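You operate a simulated robot arm through the tools that you are given. There is no shell and no other tool. Be economical: measure what you need, move in short steps, check, and stop when the job is done.

You are at the controls of a simulated robot arm. One attempt, no reset.

## Task
Key the card's order into the blue band keypad, then press Enter.
Fine: each key once, no other key; leave the other keypad alone.

The check looks at the end state, three seconds after you hand in, the way a careful person would. Anything else that was tipped, shoved, dropped, spilled or broken makes it a failure.

## Robot
A 7-joint arm with a two-finger parallel gripper, fixed in place. Base frame: the origin is at the foot of the arm, x ahead of it, y to its left, z up. Readings come in mm, rad, newtons and seconds.
With the tool pointing down near the work surface it reaches from about 320 to 780 mm from the base axis. Its first joint turns from -2.897 to 2.897 rad. Payload 3.91 kg.
The TCP is the grasp point between the finger pads, 30 mm short of the fingertips. In the tool frame z runs along the fingers and y along their closing line. The gripper opens to 110 mm. The fingers are 20 mm wide and 10 mm thick; the gripper's body (48 by 112 mm) begins 55 mm behind the TCP.
Orientation is that of the tool frame in the base frame, as a unit quaternion [x, y, z, w]. With the fingers straight down and closing along the base's y, the tool's x points along the base's -x, its y along +y and its z along -z.

## Interface
- The arm moves only by the tool drive_tool. Its argument "moves" is a list of rows, each a list of 7 numbers: the turn, a rotation vector about the tool's x, y, z in units of 5 degrees (1.0 is 5 degrees), then the shift along the tool's x, y, z in units of 50 mm (1.0 is 50 mm), then the finger opening in mm, from 0 to 110. In form: [[ax, ay, az, x, y, z, claw], ...]. A call has 1 to 12 rows; each row shifts and turns the commanded pose from where the row before left it, along the tool's axes as they then stand. A call with a number of a shift or a turn outside -1 to 1 is refused whole. A row lasts 0.2 s, in which the tool goes at most 50 mm and 0.15 rad; a call with a longer step from one row to the next is refused whole, and so is a gripper value outside its range. A pose out of reach is approached as far as the arm can. The call stops where the force on the tool passes 40 N (or 10 N more than at its start, if that is more) or the arm is blocked; 0.2 s more then pass. The fingers move at their own pace (about 153 mm/s each) and stop on an object; they squeeze with about 33 N. The grip force told is the motor's: it shows also when the fingers shut on nothing. Time passes only in rows, and 0.2 s behind the last, so rows that do not move let the fingers close. It gives the time, the measured TCP pose, the force on the tool (base axes), the opening and the grip force at its end, in the units of the frame above (readings bear some noise), with the torque about the TCP (base axes, N m) and any sound that the robot's microphone picked up.
- Cameras (640 x 400 px; columns grow to the right, rows downward): "scene" is fixed at [49.8, -651.2, 1500.6]; the picture's right is [0.86, -0.52, 0.00], its down [-0.21, -0.35, -0.91] and it looks along [0.47, 0.78, -0.41] (base axes); focal length 336 px, centre (320, 200). "wrist" rides on the gripper at [77, 7, -114] in the tool frame; the picture's right is [-0.09, 1.00, 0.00], its down [-0.80, -0.07, -0.59] and it looks along [-0.59, -0.05, 0.80] (tool axes); focal length 270 px, centre (320, 200). There is no depth. A picture from a camera that has moved, and an enlarged one, comes with that camera's place and axes in the base frame and with its lens.
- capture(camera): a new picture of that camera. No time passes.
- slide_trunk(by): slides the trunk up (or, below 0, down) by that many mm; the arm rides with it, the base frame stays. It gives what a move gives, with no picture.
- close_up(camera, box): a new picture of the part [left, top, right, bottom] of that camera's present view, enlarged. No time passes.
- sign_off(): hands the job in; it is judged then, once.

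Work in short steps. Places have to be worked out from the pictures, the camera data and where the tool is seen: move nearer, look again, correct. Check each grasp and each placing, and mend what went wrong. You have 120 turns and 68 pictures in all, those below and enlarged ones among them. Open the gripper and draw the arm clear of the work before you hand the job in, unless the task says otherwise; then end with one line.

The tools are called as name(argument=value, ...) on one line, values as JSON. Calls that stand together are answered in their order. drive_tool: Moves the arm, as the interface text tells. Its arguments: {"type":"object","properties":{"moves":{"type":"array","items":{"type":"array","items":{"type":"number"}}}},"required":["moves"]} The other tools are called the same way: slide_trunk (by) slides the trunk up or down; capture (camera) takes a picture; close_up (camera, box) takes an enlarged picture of a part of a camera's view; sign_off () hands the job in.

At the start:

```text
clock: 0.0
position: [358.1, 399.6, 1099.7]
orientation: [0.0, 1.0, 0.0, 0.001]
contact_force: [-0.4, 0.3, 0.1]
wrist_torque: [-0.01, 0.01, 0.01]
grip_width: 110.0
finger_force: 0.0
trunk travel left (down, up): [-575.0, 35.0]
```

scene: 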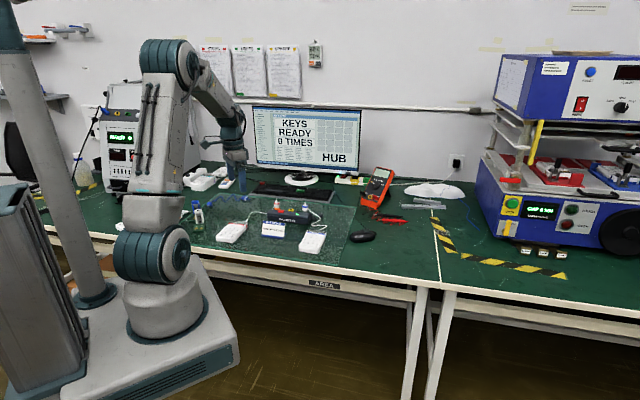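
wrist: 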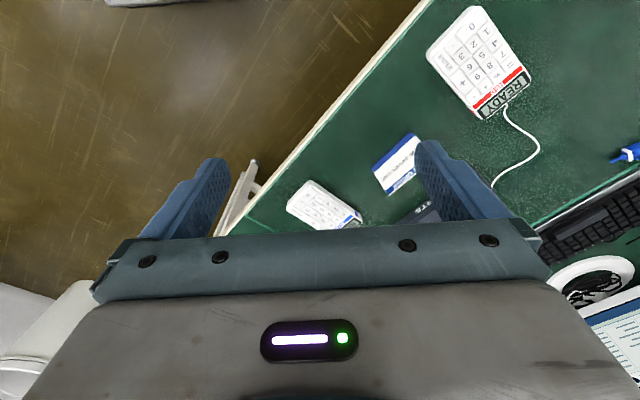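

I start by enlarging the keypads and card from both cameras.

close_up(camera="scene", box=[200, 180, 350, 274])

close_up(camera="wrist", box=[270, 110, 450, 230])

```text
4.26 times, centred on (275, 227) of scene
camera zoom: at [49.8, -651.2, 1500.6], right [0.86, -0.52, 0.0], down [-0.21, -0.35, -0.91], along [0.47, 0.78, -0.41], focal length 1428 px, centre (512, 85)
```

zoom: 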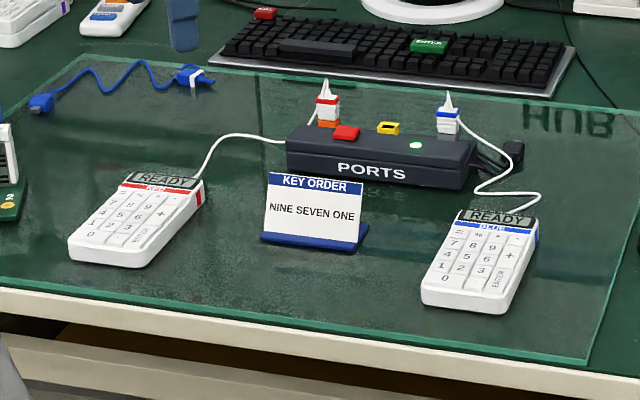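

```text
3.33 times, centred on (360, 170) of wrist
camera zoom: at [282.0, 407.2, 1214.1], right [0.09, 1.0, 0.0], down [0.8, -0.07, 0.59], along [0.59, -0.05, -0.8], focal length 901 px, centre (187, 300)
```

zoom: 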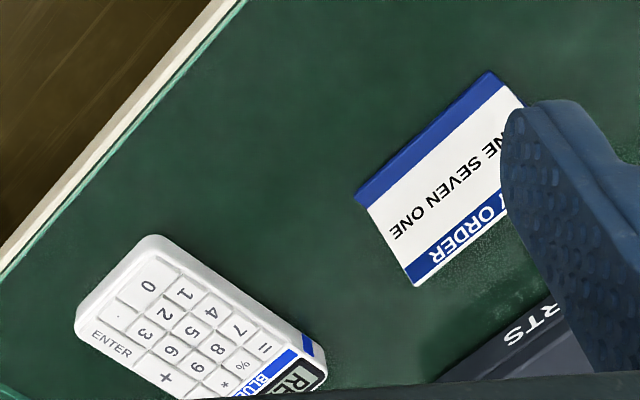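

The card reads NINE SEVEN ONE, and both pads show READY. By triangulation the blue pad is near (638, 382, ~765), so I move nearer with the fingers closed for a better look.

drive_tool(moves=[[0, 0, 0, -0.55, -0.07, 0.6, 60], [0, 0, 0, -0.55, -0.07, 0.6, 0], [0, 0, 0, -0.55, -0.07, 0.6, 0], [0, 0, 0, -0.55, -0.07, 0.6, 0], [0, 0, 0, -0.55, -0.07, 0.6, 0]])

capture(camera="wrist")

```text
clock: 1.2
position: [496.9, 382.5, 950.7]
orientation: [0.0, 1.0, 0.0, 0.0]
contact_force: [-0.4, -0.3, 0.2]
wrist_torque: [0.01, 0.02, -0.02]
grip_width: 0.0
finger_force: 32.8
trunk travel left (down, up): [-575.0, 35.0]
```

```text
63 pictures are left
camera wrist: at [421.6, 390.8, 1064.4], right [0.09, 1.0, 0.0], down [0.8, -0.07, 0.59], along [0.59, -0.05, -0.8], focal length 270 px, centre (320, 200)
```

wrist: 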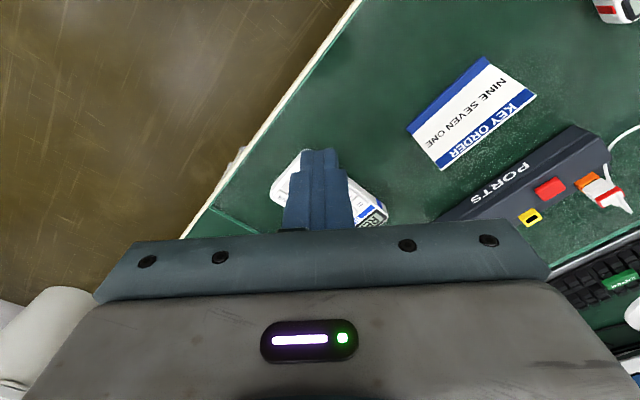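

The picture's "up" points toward the base, and the fingers hide the pad. I move the tool farther ahead so the pad shows clear of the fingers.

drive_tool(moves=[[0, 0, 0, -0.8, 0, 0.2, 0], [0, 0, 0, -0.8, 0, 0.2, 0], [0, 0, 0, -0.6, 0, 0.2, 0]])

capture(camera="wrist")

```text
clock: 2.0
position: [604.5, 382.3, 919.7]
orientation: [0.0, 1.0, 0.0, 0.0]
contact_force: [-0.3, -1.2, -0.2]
wrist_torque: [-0.01, 0.03, -0.02]
grip_width: 0.0
finger_force: 32.9
trunk travel left (down, up): [-575.0, 35.0]
```

```text
62 pictures are left
camera wrist: at [529.3, 388.7, 1033.5], right [0.09, 1.0, 0.0], down [0.8, -0.07, 0.59], along [0.59, -0.05, -0.8], focal length 270 px, centre (320, 200)
```

wrist: 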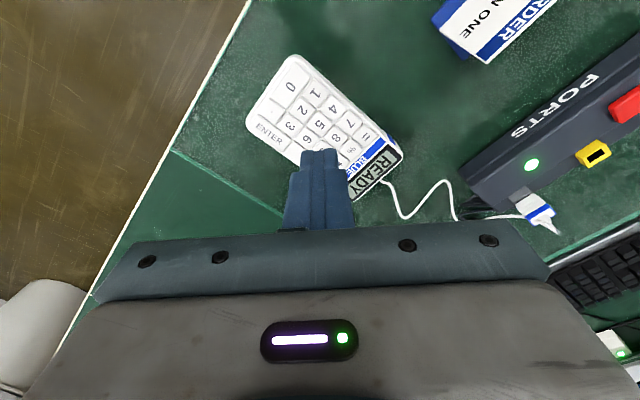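

The pad's layout shows 0, ., ENTER at the near end. I shift sideways and lower so that all the keys show.

drive_tool(moves=[[0, 0, 0, 0, -0.9, 0.3, 0], [0, 0, 0, -0.5, -0.3, 0.4, 0]])

close_up(camera="wrist", box=[240, 0, 480, 200])

```text
clock: 2.6
position: [628.5, 323.9, 885.2]
orientation: [0.0, 1.0, 0.0, 0.0]
contact_force: [0.3, -0.6, -0.2]
wrist_torque: [0.0, -0.01, -0.01]
grip_width: 0.0
finger_force: 32.8
trunk travel left (down, up): [-575.0, 35.0]
```

```text
2.00 times, centred on (360, 100) of wrist
camera zoom: at [552.7, 331.3, 999.6], right [0.09, 1.0, 0.0], down [0.8, -0.07, 0.59], along [0.59, -0.05, -0.8], focal length 541 px, centre (240, 400)
```

zoom: 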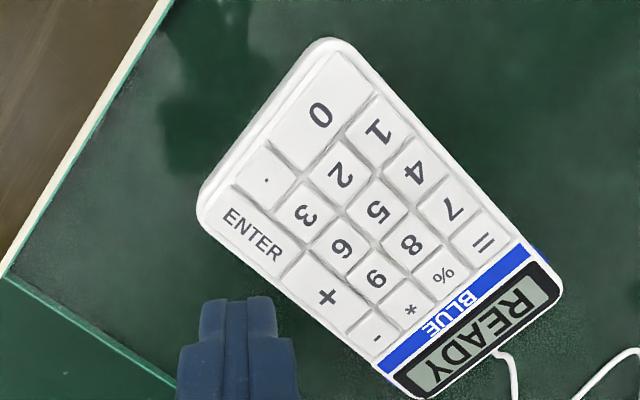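

I judge the key tops to be at z ≈ 780: 9 at (655, 382), 7 at (627, 410), 1 at (596, 379) and ENTER at (630, 331), with a pitch near 20 mm. The closed fingertips are 20 mm square, so I tilt about 28° to press with one corner.

drive_tool(moves=[[-1, -1, 0, 0, 0, 0, 0], [-1, -1, 0, 0, 0, 0, 0], [-1, -1, 0, 0, 0, 0, 0], [-1, -1, 0, 0, 0, 0, 0], [0, 0, 0, 0, 0, 0, 0]])

capture(camera="wrist")

```text
clock: 3.8
position: [629.3, 322.9, 884.4]
orientation: [-0.001, 0.969, 0.174, 0.173]
contact_force: [0.2, 0.2, 0.1]
wrist_torque: [-0.03, 0.0, -0.02]
grip_width: 0.0
finger_force: 32.6
trunk travel left (down, up): [-575.0, 35.0]
```

```text
60 pictures are left
camera wrist: at [519.6, 295.8, 961.6], right [0.02, 0.93, 0.36], down [0.56, -0.31, 0.77], along [0.83, 0.19, -0.53], focal length 270 px, centre (320, 200)
```

wrist: 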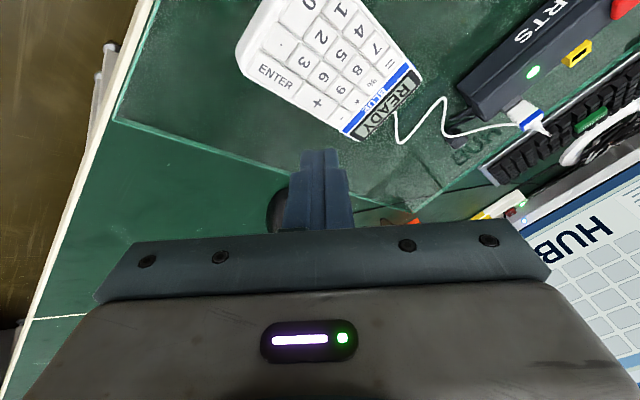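

The tilt is as planned. Now I bring the corner to hover about 25 mm above key 9.

drive_tool(moves=[[0, 0, 0, -0.041, 0.377, 0.686, 0], [0, 0, 0, -0.041, 0.377, 0.686, 0], [0, 0, 0, 0, 0, 0, 0]])

close_up(camera="wrist", box=[220, 50, 460, 200])

close_up(camera="scene", box=[270, 205, 350, 265])

```text
clock: 4.6
position: [656.1, 380.8, 836.5]
orientation: [0.001, 0.97, 0.172, 0.172]
contact_force: [-0.6, -0.5, 0.2]
wrist_torque: [-0.01, 0.01, -0.02]
grip_width: 0.0
finger_force: 33.2
trunk travel left (down, up): [-575.0, 35.0]
```

```text
2.67 times, centred on (340, 125) of wrist
camera zoom: at [546.3, 354.4, 914.7], right [0.02, 0.93, 0.36], down [0.56, -0.31, 0.77], along [0.83, 0.18, -0.53], focal length 721 px, centre (267, 400)
```

zoom: 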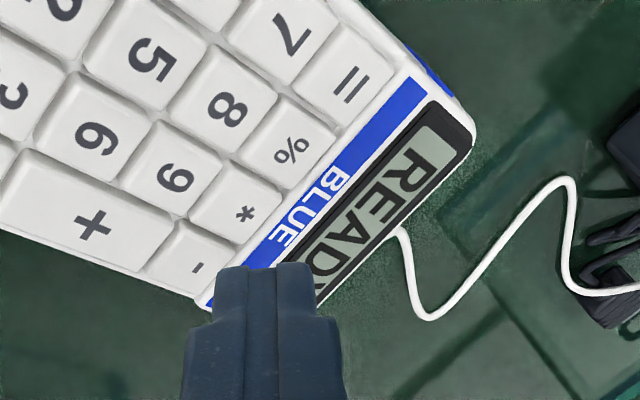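

```text
6.67 times, centred on (310, 235) of scene
camera zoom: at [49.8, -651.2, 1500.6], right [0.86, -0.52, 0.0], down [-0.21, -0.35, -0.91], along [0.47, 0.78, -0.41], focal length 2238 px, centre (387, -33)
```

zoom: 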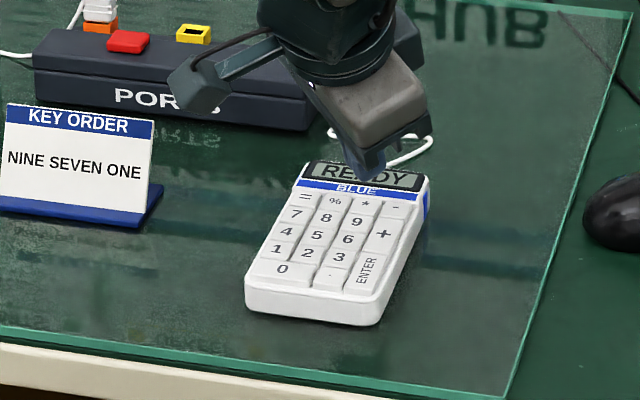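

The wrist view puts 9 at about (655, 381) with its top near z 780, which agrees with my estimate. I lower the corner to about 5 mm above it.

drive_tool(moves=[[0, 0, 0, 0.163, -0.127, 0.298, 0], [0, 0, 0, 0, 0, 0, 0]])

close_up(camera="wrist", box=[220, 50, 460, 200])

close_up(camera="scene", box=[290, 215, 338, 251])

```text
clock: 5.2
position: [652.8, 381.2, 820.8]
orientation: [0.001, 0.97, 0.173, 0.173]
contact_force: [-0.4, -0.1, 0.3]
wrist_torque: [-0.01, 0.03, 0.02]
grip_width: 0.0
finger_force: 33.3
trunk travel left (down, up): [-575.0, 35.0]
```

```text
2.67 times, centred on (340, 125) of wrist
camera zoom: at [543.2, 353.7, 897.0], right [0.02, 0.93, 0.36], down [0.56, -0.31, 0.77], along [0.83, 0.18, -0.53], focal length 721 px, centre (267, 400)
```

zoom: 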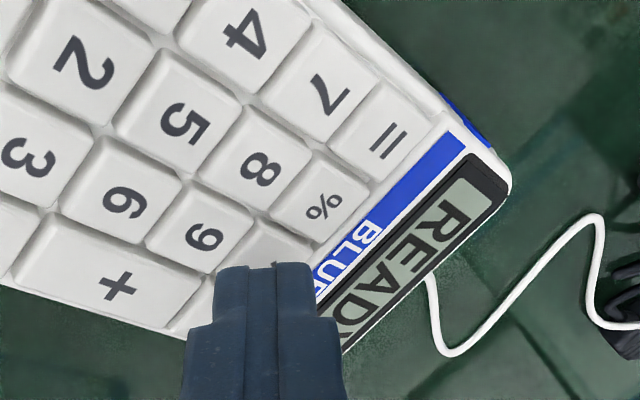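

```text
11.11 times, centred on (314, 233) of scene
camera zoom: at [49.8, -651.2, 1500.6], right [0.86, -0.52, 0.0], down [-0.21, -0.35, -0.91], along [0.47, 0.78, -0.41], focal length 3730 px, centre (387, -167)
```

zoom: 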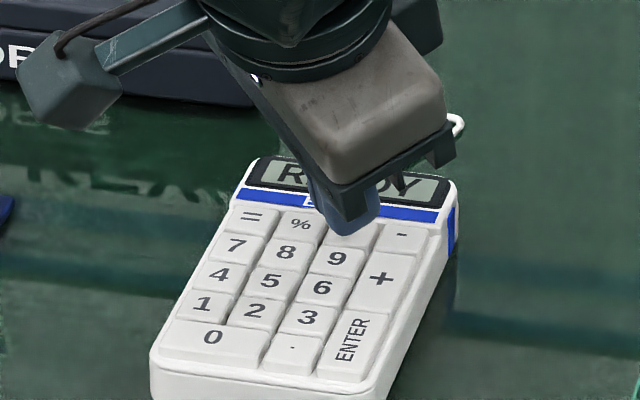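

The corner is about 7 mm above the key. The scene view suggests it lands slightly toward "*", so I shift a little down-pad, drop 5 mm and look again.

drive_tool(moves=[[0, 0, 0, 0.057, -0.073, 0.064, 0], [0, 0, 0, 0, 0, 0, 0]])

close_up(camera="wrist", box=[260, 100, 380, 180])

close_up(camera="scene", box=[298, 222, 330, 246])

```text
clock: 5.8
position: [651.4, 379.4, 815.3]
orientation: [0.0, 0.97, 0.173, 0.173]
contact_force: [-0.3, 0.3, 0.4]
wrist_torque: [0.01, 0.0, 0.03]
grip_width: 0.2
finger_force: 33.0
trunk travel left (down, up): [-575.0, 35.0]
```

```text
5.00 times, centred on (320, 140) of wrist
camera zoom: at [540.8, 351.6, 892.1], right [0.02, 0.93, 0.36], down [0.56, -0.31, 0.77], along [0.83, 0.18, -0.53], focal length 1351 px, centre (320, 500)
```

zoom: 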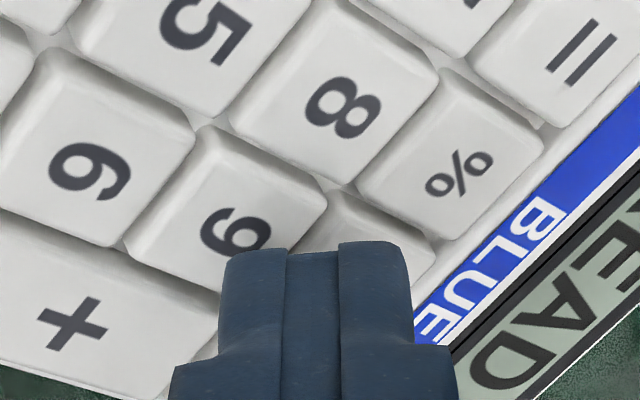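

```text
16.00 times, centred on (314, 234) of scene
camera zoom: at [49.8, -651.2, 1500.6], right [0.86, -0.52, 0.0], down [-0.21, -0.35, -0.91], along [0.47, 0.78, -0.41], focal length 5370 px, centre (416, -344)
```

zoom: 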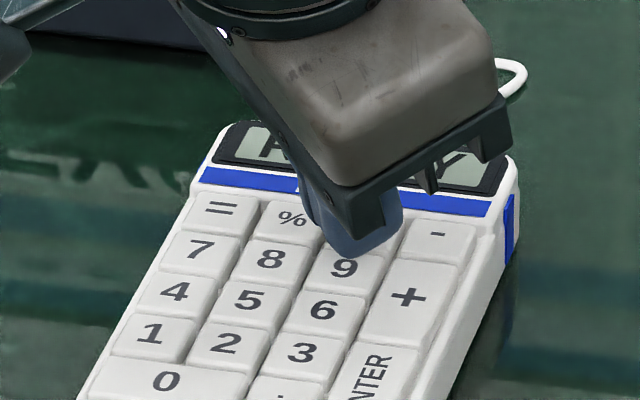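

The corner is about 2 mm above the key, roughly at the 9 label. I shift 3 mm in -x to centre it, then press down in 1 mm rows.

drive_tool(moves=[[0, 0, 0, 0.056, -0.006, -0.023, 0], [0, 0, 0, 0.0067, -0.0067, 0.0176, 0], [0, 0, 0, 0.0067, -0.0067, 0.0176, 0], [0, 0, 0, 0, 0, 0, 0]])

close_up(camera="wrist", box=[260, 100, 380, 180])

```text
clock: 6.8
position: [648.7, 378.0, 813.6]
orientation: [0.0, 0.97, 0.172, 0.174]
contact_force: [0.3, -0.3, 0.4]
wrist_torque: [-0.02, -0.02, -0.04]
grip_width: 0.0
finger_force: 32.9
trunk travel left (down, up): [-575.0, 35.0]
```

```text
5.00 times, centred on (320, 140) of wrist
camera zoom: at [537.8, 350.9, 890.5], right [0.02, 0.93, 0.36], down [0.56, -0.31, 0.77], along [0.83, 0.18, -0.53], focal length 1351 px, centre (320, 500)
```

zoom: 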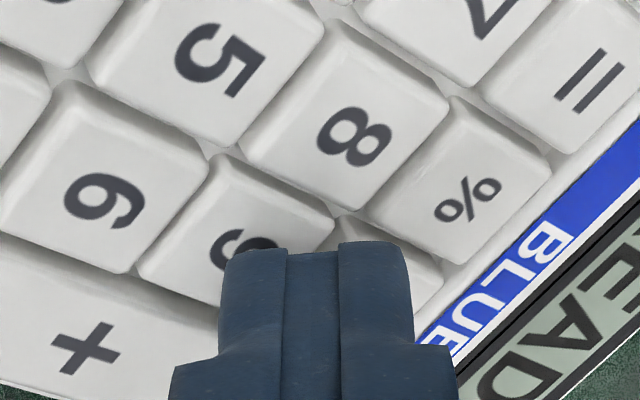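

The corner is over the middle of 9 with no force yet. I keep pressing down.

drive_tool(moves=[[0, 0, 0, 0.0067, -0.0067, 0.0176, 0], [0, 0, 0, 0.0067, -0.0067, 0.0176, 0], [0, 0, 0, 0, 0, 0, 0]])

close_up(camera="wrist", box=[260, 100, 380, 180])

```text
clock: 7.6
position: [648.2, 377.8, 811.6]
orientation: [0.0, 0.97, 0.173, 0.174]
contact_force: [0.1, 0.6, 0.6]
wrist_torque: [0.01, 0.02, -0.02]
grip_width: 0.0
finger_force: 32.7
trunk travel left (down, up): [-575.0, 35.0]
heard: click
```

```text
5.00 times, centred on (320, 140) of wrist
camera zoom: at [538.5, 351.0, 889.0], right [0.02, 0.93, 0.36], down [0.56, -0.31, 0.77], along [0.83, 0.18, -0.53], focal length 1351 px, centre (320, 500)
```

zoom: 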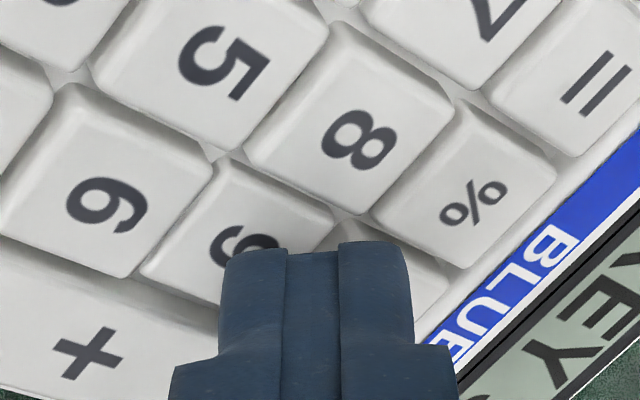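

I heard a click and the display changed. I lift about 20 mm and read the displays.

drive_tool(moves=[[0, 0, 0, -0.134, 0.134, -0.352, 0], [0, 0, 0, 0, 0, 0, 0]])

close_up(camera="wrist", box=[220, 30, 460, 190])

close_up(camera="scene", box=[210, 90, 370, 260])

```text
clock: 8.2
position: [649.0, 378.0, 831.6]
orientation: [0.0, 0.97, 0.173, 0.172]
contact_force: [-0.7, -0.1, 0.7]
wrist_torque: [-0.01, 0.0, -0.01]
grip_width: 0.1
finger_force: 33.2
trunk travel left (down, up): [-575.0, 35.0]
```

```text
2.50 times, centred on (340, 110) of wrist
camera zoom: at [538.6, 350.6, 908.8], right [0.02, 0.93, 0.36], down [0.56, -0.31, 0.77], along [0.83, 0.18, -0.53], focal length 676 px, centre (270, 425)
```

zoom: 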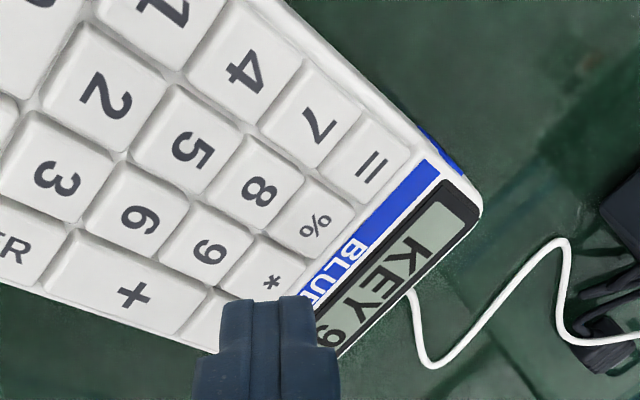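

```text
2.35 times, centred on (290, 175) of scene
camera zoom: at [49.8, -651.2, 1500.6], right [0.86, -0.52, 0.0], down [-0.21, -0.35, -0.91], along [0.47, 0.78, -0.41], focal length 790 px, centre (391, 259)
```

zoom: 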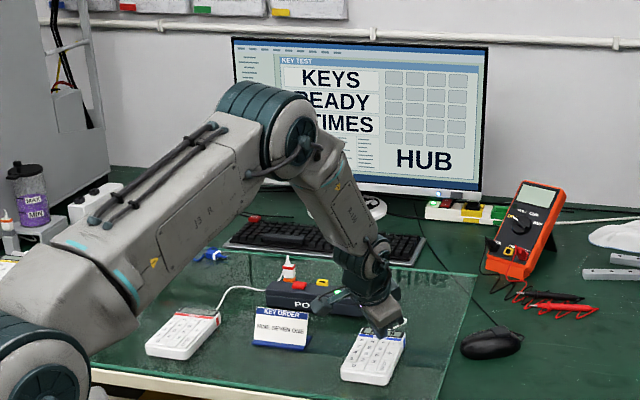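

The display reads KEY 9. Next I move over key 7, at an offset of about (-27, +28) mm, and lower to about 8 mm above it.

drive_tool(moves=[[0, 0, 0, 0.63, 0.488, 0.196, 0], [0, 0, 0, 0, 0, 0, 0]])

close_up(camera="wrist", box=[260, 100, 380, 180])

```text
clock: 8.8
position: [621.7, 403.2, 821.5]
orientation: [0.0, 0.97, 0.172, 0.173]
contact_force: [-0.6, 0.6, 1.1]
wrist_torque: [-0.01, 0.01, -0.03]
grip_width: 0.0
finger_force: 32.8
trunk travel left (down, up): [-575.0, 35.0]
```

```text
5.00 times, centred on (320, 140) of wrist
camera zoom: at [511.6, 377.4, 897.4], right [0.02, 0.93, 0.36], down [0.56, -0.31, 0.77], along [0.83, 0.18, -0.53], focal length 1351 px, centre (320, 500)
```

zoom: 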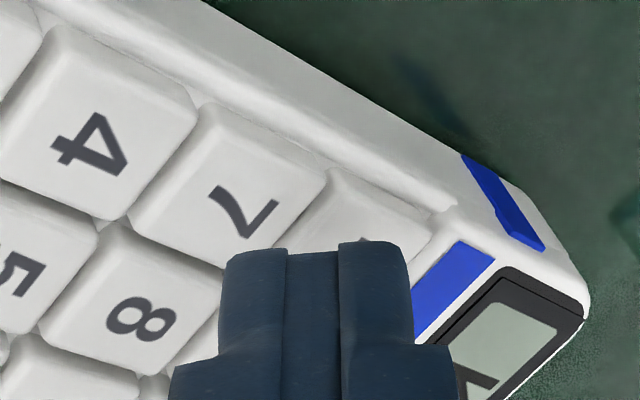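

The corner lines up with 7. I lower another 5.5 mm with a small y correction and check.

drive_tool(moves=[[0, 0, 0, 0.048, -0.008, 0.104, 0], [0, 0, 0, 0, 0, 0, 0]])

close_up(camera="wrist", box=[260, 100, 380, 180])

```text
clock: 9.4
position: [621.5, 406.1, 814.9]
orientation: [0.0, 0.97, 0.173, 0.173]
contact_force: [0.2, -1.0, 1.0]
wrist_torque: [-0.01, 0.0, -0.03]
grip_width: 0.2
finger_force: 33.1
trunk travel left (down, up): [-575.0, 35.0]
```

```text
5.00 times, centred on (320, 140) of wrist
camera zoom: at [510.4, 379.5, 892.2], right [0.02, 0.93, 0.36], down [0.56, -0.31, 0.77], along [0.83, 0.18, -0.53], focal length 1351 px, centre (320, 500)
```

zoom: 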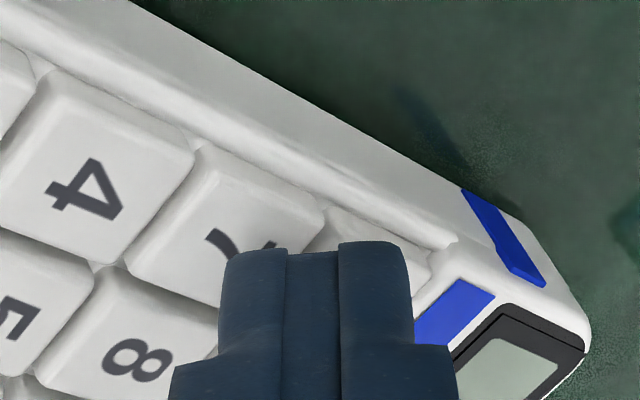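

The position on 7 matches the one used for 9. I press down 3 mm.

drive_tool(moves=[[0, 0, 0, 0.0067, -0.0067, 0.0176, 0], [0, 0, 0, 0.0067, -0.0067, 0.0176, 0], [0, 0, 0, 0.0067, -0.0067, 0.0176, 0], [0, 0, 0, 0, 0, 0, 0]])

```text
clock: 10.4
position: [618.6, 405.9, 812.1]
orientation: [0.0, 0.97, 0.173, 0.172]
contact_force: [0.4, 0.7, 0.8]
wrist_torque: [0.0, 0.01, 0.0]
grip_width: 0.1
finger_force: 33.0
trunk travel left (down, up): [-575.0, 35.0]
heard: click
```

Click. I lift 20 mm and look.

drive_tool(moves=[[0, 0, 0, -0.134, 0.134, -0.352, 0], [0, 0, 0, 0, 0, 0, 0]])

close_up(camera="wrist", box=[180, 20, 420, 180])

```text
clock: 11.0
position: [618.8, 407.2, 831.6]
orientation: [0.0, 0.97, 0.173, 0.172]
contact_force: [-0.3, 0.3, 0.2]
wrist_torque: [0.0, 0.02, -0.02]
grip_width: 0.0
finger_force: 33.1
trunk travel left (down, up): [-575.0, 35.0]
```

```text
2.50 times, centred on (300, 100) of wrist
camera zoom: at [509.0, 380.7, 908.9], right [0.02, 0.93, 0.36], down [0.56, -0.31, 0.77], along [0.83, 0.18, -0.53], focal length 676 px, centre (370, 450)
```

zoom: 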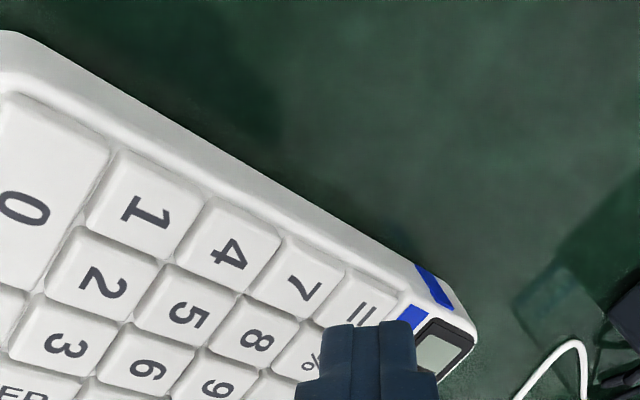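

7 registered with a click. Key 1 is about (-31, -31) mm from 7, so I move to hover over it.

drive_tool(moves=[[0, 0, 0, 0.596, -0.64, -0.22, 0], [0, 0, 0, 0, 0, 0, 0]])

close_up(camera="wrist", box=[230, 80, 410, 200])

```text
clock: 11.6
position: [590.6, 375.6, 820.0]
orientation: [0.0, 0.97, 0.173, 0.173]
contact_force: [0.5, -0.1, 1.1]
wrist_torque: [-0.01, -0.02, -0.02]
grip_width: 0.0
finger_force: 32.1
trunk travel left (down, up): [-575.0, 35.0]
```

```text
3.33 times, centred on (320, 140) of wrist
camera zoom: at [481.1, 348.3, 896.9], right [0.02, 0.93, 0.36], down [0.56, -0.31, 0.77], along [0.83, 0.19, -0.53], focal length 901 px, centre (320, 400)
```

zoom: 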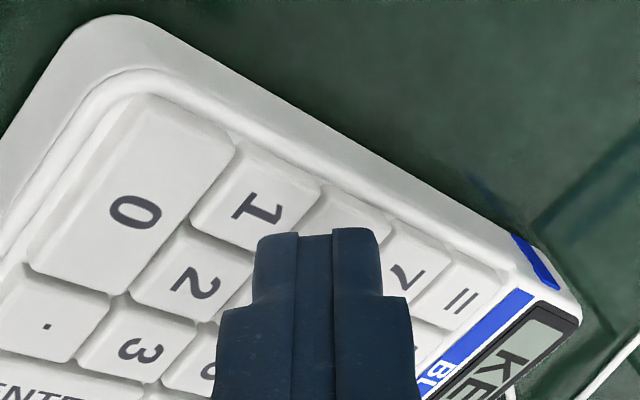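

It is aligned with 1. I lower 5.5 mm and check.

drive_tool(moves=[[0, 0, 0, 0.056, -0.036, 0.09, 0], [0, 0, 0, 0, 0, 0, 0]])

close_up(camera="wrist", box=[260, 100, 380, 180])

```text
clock: 12.2
position: [589.7, 374.1, 813.3]
orientation: [-0.001, 0.97, 0.173, 0.173]
contact_force: [0.2, -1.1, 0.5]
wrist_torque: [0.01, 0.03, 0.03]
grip_width: 0.2
finger_force: 32.6
trunk travel left (down, up): [-575.0, 35.0]
```

```text
5.00 times, centred on (320, 140) of wrist
camera zoom: at [479.6, 348.0, 891.4], right [0.02, 0.93, 0.36], down [0.56, -0.31, 0.77], along [0.83, 0.18, -0.53], focal length 1351 px, centre (320, 500)
```

zoom: 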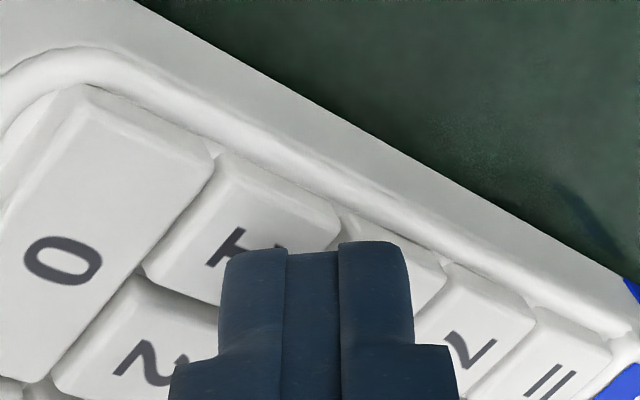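

It is centred on 1, so I press down 2 mm.

drive_tool(moves=[[0, 0, 0, 0.0067, -0.0067, 0.0176, 0], [0, 0, 0, 0.0067, -0.0067, 0.0176, 0], [0, 0, 0, 0, 0, 0, 0]])

```text
clock: 13.0
position: [589.2, 375.2, 811.8]
orientation: [0.0, 0.97, 0.173, 0.172]
contact_force: [1.1, 0.0, 0.0]
wrist_torque: [0.01, -0.01, -0.02]
grip_width: 0.0
finger_force: 32.8
trunk travel left (down, up): [-575.0, 35.0]
```

No click yet, so I go another 1 mm.

drive_tool(moves=[[0, 0, 0, 0.0067, -0.0067, 0.0176, 0], [0, 0, 0, 0, 0, 0, 0]])

```text
clock: 13.6
position: [589.0, 375.5, 811.0]
orientation: [0.0, 0.97, 0.172, 0.173]
contact_force: [0.0, -0.5, 0.9]
wrist_torque: [0.02, 0.01, 0.0]
grip_width: 0.0
finger_force: 32.6
trunk travel left (down, up): [-575.0, 35.0]
heard: click
```

Click. I lift 20 mm and look for ENTER.

drive_tool(moves=[[0, 0, 0, -0.134, 0.134, -0.352, 0], [0, 0, 0, 0, 0, 0, 0]])

capture(camera="wrist")

```text
clock: 14.2
position: [589.1, 376.6, 832.6]
orientation: [0.0, 0.97, 0.172, 0.173]
contact_force: [0.4, -0.7, 0.3]
wrist_torque: [0.0, 0.01, 0.06]
grip_width: 0.0
finger_force: 33.6
trunk travel left (down, up): [-575.0, 35.0]
```

```text
44 pictures are left
camera wrist: at [479.2, 348.9, 909.0], right [0.02, 0.93, 0.36], down [0.56, -0.31, 0.77], along [0.83, 0.18, -0.53], focal length 270 px, centre (320, 200)
```

wrist: 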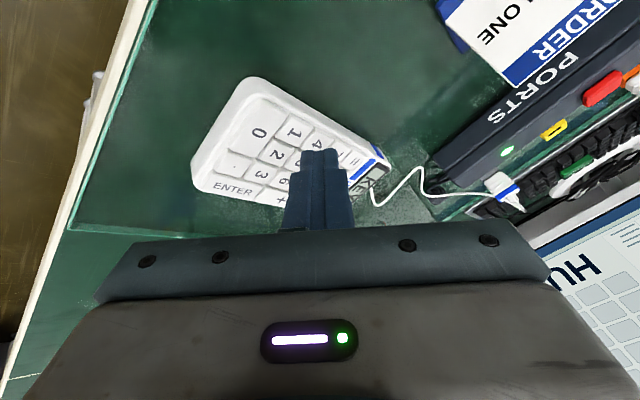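

ENTER is at about (+34, -49) mm from 1. I move to hover over it.

drive_tool(moves=[[0, 0, 0, -0.312, -0.521, 0, 0], [0, 0, 0, -0.312, -0.521, 0.104, 0], [0, 0, 0, 0, 0, 0, 0]])

close_up(camera="wrist", box=[230, 80, 410, 200])

```text
clock: 15.0
position: [624.6, 327.3, 818.7]
orientation: [0.0, 0.97, 0.172, 0.173]
contact_force: [0.4, 0.0, -0.1]
wrist_torque: [0.01, 0.01, 0.01]
grip_width: 0.2
finger_force: 33.0
trunk travel left (down, up): [-575.0, 35.0]
```

```text
3.33 times, centred on (320, 140) of wrist
camera zoom: at [514.7, 299.6, 896.7], right [0.02, 0.93, 0.36], down [0.56, -0.31, 0.77], along [0.83, 0.19, -0.53], focal length 901 px, centre (320, 400)
```

zoom: 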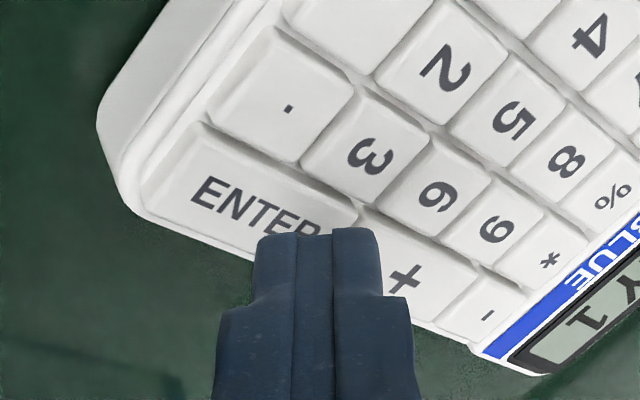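

The display reads "Y 1" (KEY 1) and the corner is near ENTER. I shift 3 mm in -x, lower 5 mm and check.

drive_tool(moves=[[0, 0, 0, 0.09, -0.03, 0.068, 0], [0, 0, 0, 0, 0, 0, 0]])

close_up(camera="wrist", box=[230, 80, 410, 200])

```text
clock: 15.6
position: [621.8, 327.8, 814.5]
orientation: [0.0, 0.969, 0.173, 0.173]
contact_force: [-0.5, 0.2, 0.3]
wrist_torque: [0.02, 0.01, -0.01]
grip_width: 0.0
finger_force: 32.9
trunk travel left (down, up): [-575.0, 35.0]
```

```text
3.33 times, centred on (320, 140) of wrist
camera zoom: at [511.6, 299.8, 891.8], right [0.02, 0.93, 0.36], down [0.56, -0.31, 0.77], along [0.83, 0.18, -0.53], focal length 901 px, centre (320, 400)
```

zoom: 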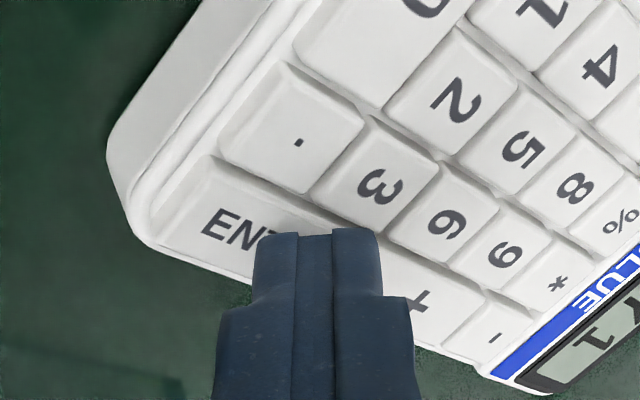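

The corner sits on the middle of ENTER. I press down 3 mm.

drive_tool(moves=[[0, 0, 0, 0.0067, -0.0067, 0.0176, 0], [0, 0, 0, 0.0067, -0.0067, 0.0176, 0], [0, 0, 0, 0.0067, -0.0067, 0.0176, 0], [0, 0, 0, 0, 0, 0, 0]])

```text
clock: 16.6
position: [622.4, 326.6, 812.2]
orientation: [0.0, 0.97, 0.173, 0.173]
contact_force: [0.9, -0.4, 0.7]
wrist_torque: [0.04, 0.01, 0.02]
grip_width: 0.0
finger_force: 33.1
trunk travel left (down, up): [-575.0, 35.0]
```

No click yet, so I go another 1 mm.

drive_tool(moves=[[0, 0, 0, 0.0067, -0.0067, 0.0176, 0], [0, 0, 0, 0, 0, 0, 0]])

```text
clock: 17.2
position: [622.2, 326.7, 811.2]
orientation: [-0.001, 0.97, 0.173, 0.173]
contact_force: [0.6, -0.3, 0.6]
wrist_torque: [-0.01, -0.01, 0.0]
grip_width: 0.2
finger_force: 33.0
trunk travel left (down, up): [-575.0, 35.0]
heard: click
```

Click. I lift clear and check the displays.

drive_tool(moves=[[0, 0, 0, -0.134, 0.134, -0.352, 0], [0, 0, 0, -0.25, 0.25, -0.7, 0], [0, 0, 0, 0, 0, -0.9, 0], [0, 0, 0, 0, 0, 0, 0]])

capture(camera="wrist")

close_up(camera="scene", box=[200, 90, 370, 260])

```text
clock: 18.2
position: [602.6, 309.6, 910.5]
orientation: [0.0, 0.97, 0.173, 0.173]
contact_force: [0.2, -1.1, 0.4]
wrist_torque: [0.01, -0.01, 0.0]
grip_width: 0.0
finger_force: 33.6
trunk travel left (down, up): [-575.0, 35.0]
```

```text
41 pictures are left
camera wrist: at [493.5, 282.9, 987.6], right [0.02, 0.93, 0.36], down [0.56, -0.31, 0.77], along [0.83, 0.18, -0.53], focal length 270 px, centre (320, 200)
```

wrist: 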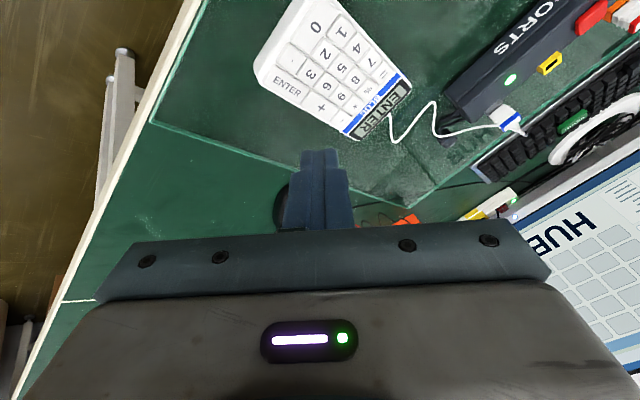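

```text
2.35 times, centred on (285, 175) of scene
camera zoom: at [49.8, -651.2, 1500.6], right [0.86, -0.52, 0.0], down [-0.21, -0.35, -0.91], along [0.47, 0.78, -0.41], focal length 790 px, centre (402, 259)
```

zoom: 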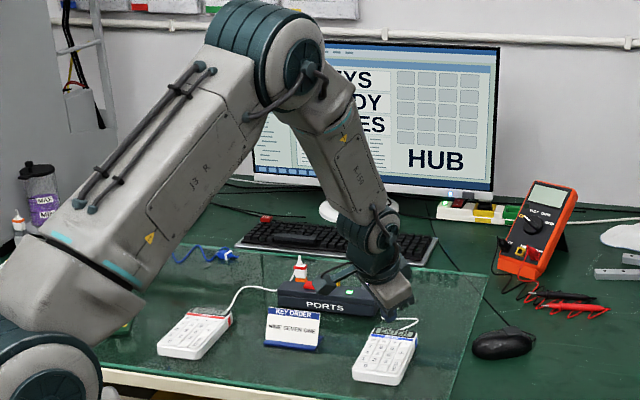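

The pad's display reads ENTER. I draw the arm back toward its start pose, undo the tilt, open the gripper and check the whole scene.

drive_tool(moves=[[0, 0, 0, 0, 0, -0.9, 0], [0, 0, 0, 0, 0, -0.9, 0], [1, 1, 0, 0, 0, 0, 0], [1, 1, 0, 0, 0, 0, 0], [1, 1, 0, 0, 0, 0, 0], [1, 1, 0, 0, 0, 0, 0], [0, 0, 0, 0.7, 0, -0.6, 50], [0, 0, 0, 0.7, 0, -0.6, 110], [0, 0, 0, 0.7, 0, -0.5, 110], [0, 0, 0, 0.7, 0, 0, 110], [0, 0, 0, 0.7, 0, 0, 110], [0, 0, 0, 0, 0, 0, 110]])

capture(camera="scene")

close_up(camera="scene", box=[200, 180, 350, 274])

```text
clock: 20.8
position: [397.9, 281.8, 1075.3]
orientation: [0.0, 1.0, 0.0, 0.0]
contact_force: [0.3, 1.0, -0.4]
wrist_torque: [0.02, 0.01, 0.0]
grip_width: 110.2
finger_force: 0.1
trunk travel left (down, up): [-575.0, 35.0]
```

```text
39 pictures are left
```

scene: 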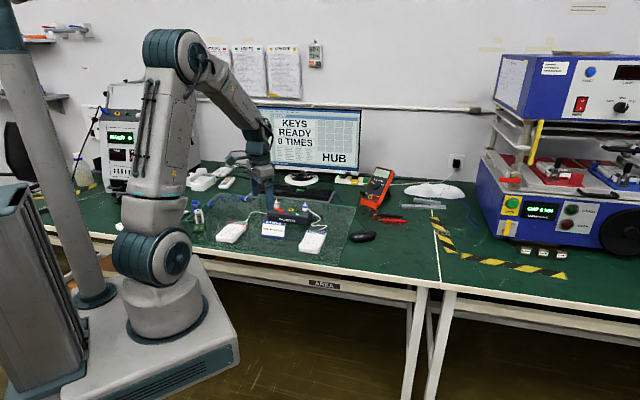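

```text
4.26 times, centred on (275, 227) of scene
camera zoom: at [49.8, -651.2, 1500.6], right [0.86, -0.52, 0.0], down [-0.21, -0.35, -0.91], along [0.47, 0.78, -0.41], focal length 1428 px, centre (512, 85)
```

zoom: 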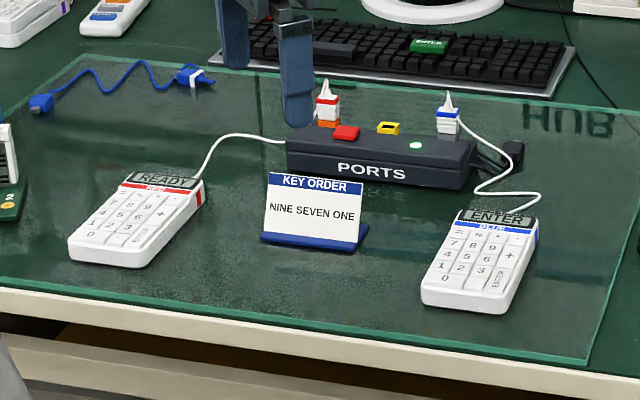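

The blue pad shows ENTER and the red pad still shows READY. Nothing else has moved, the arm is clear and the gripper is open, so I hand in.

sign_off()

```text
The job is handed in.
```

I keyed 9, 7, 1 and then ENTER on the blue band keypad, one click per key. Its display ended on ENTER, though I didn't read it after the 7. The red keypad still shows READY, and the job is handed in.
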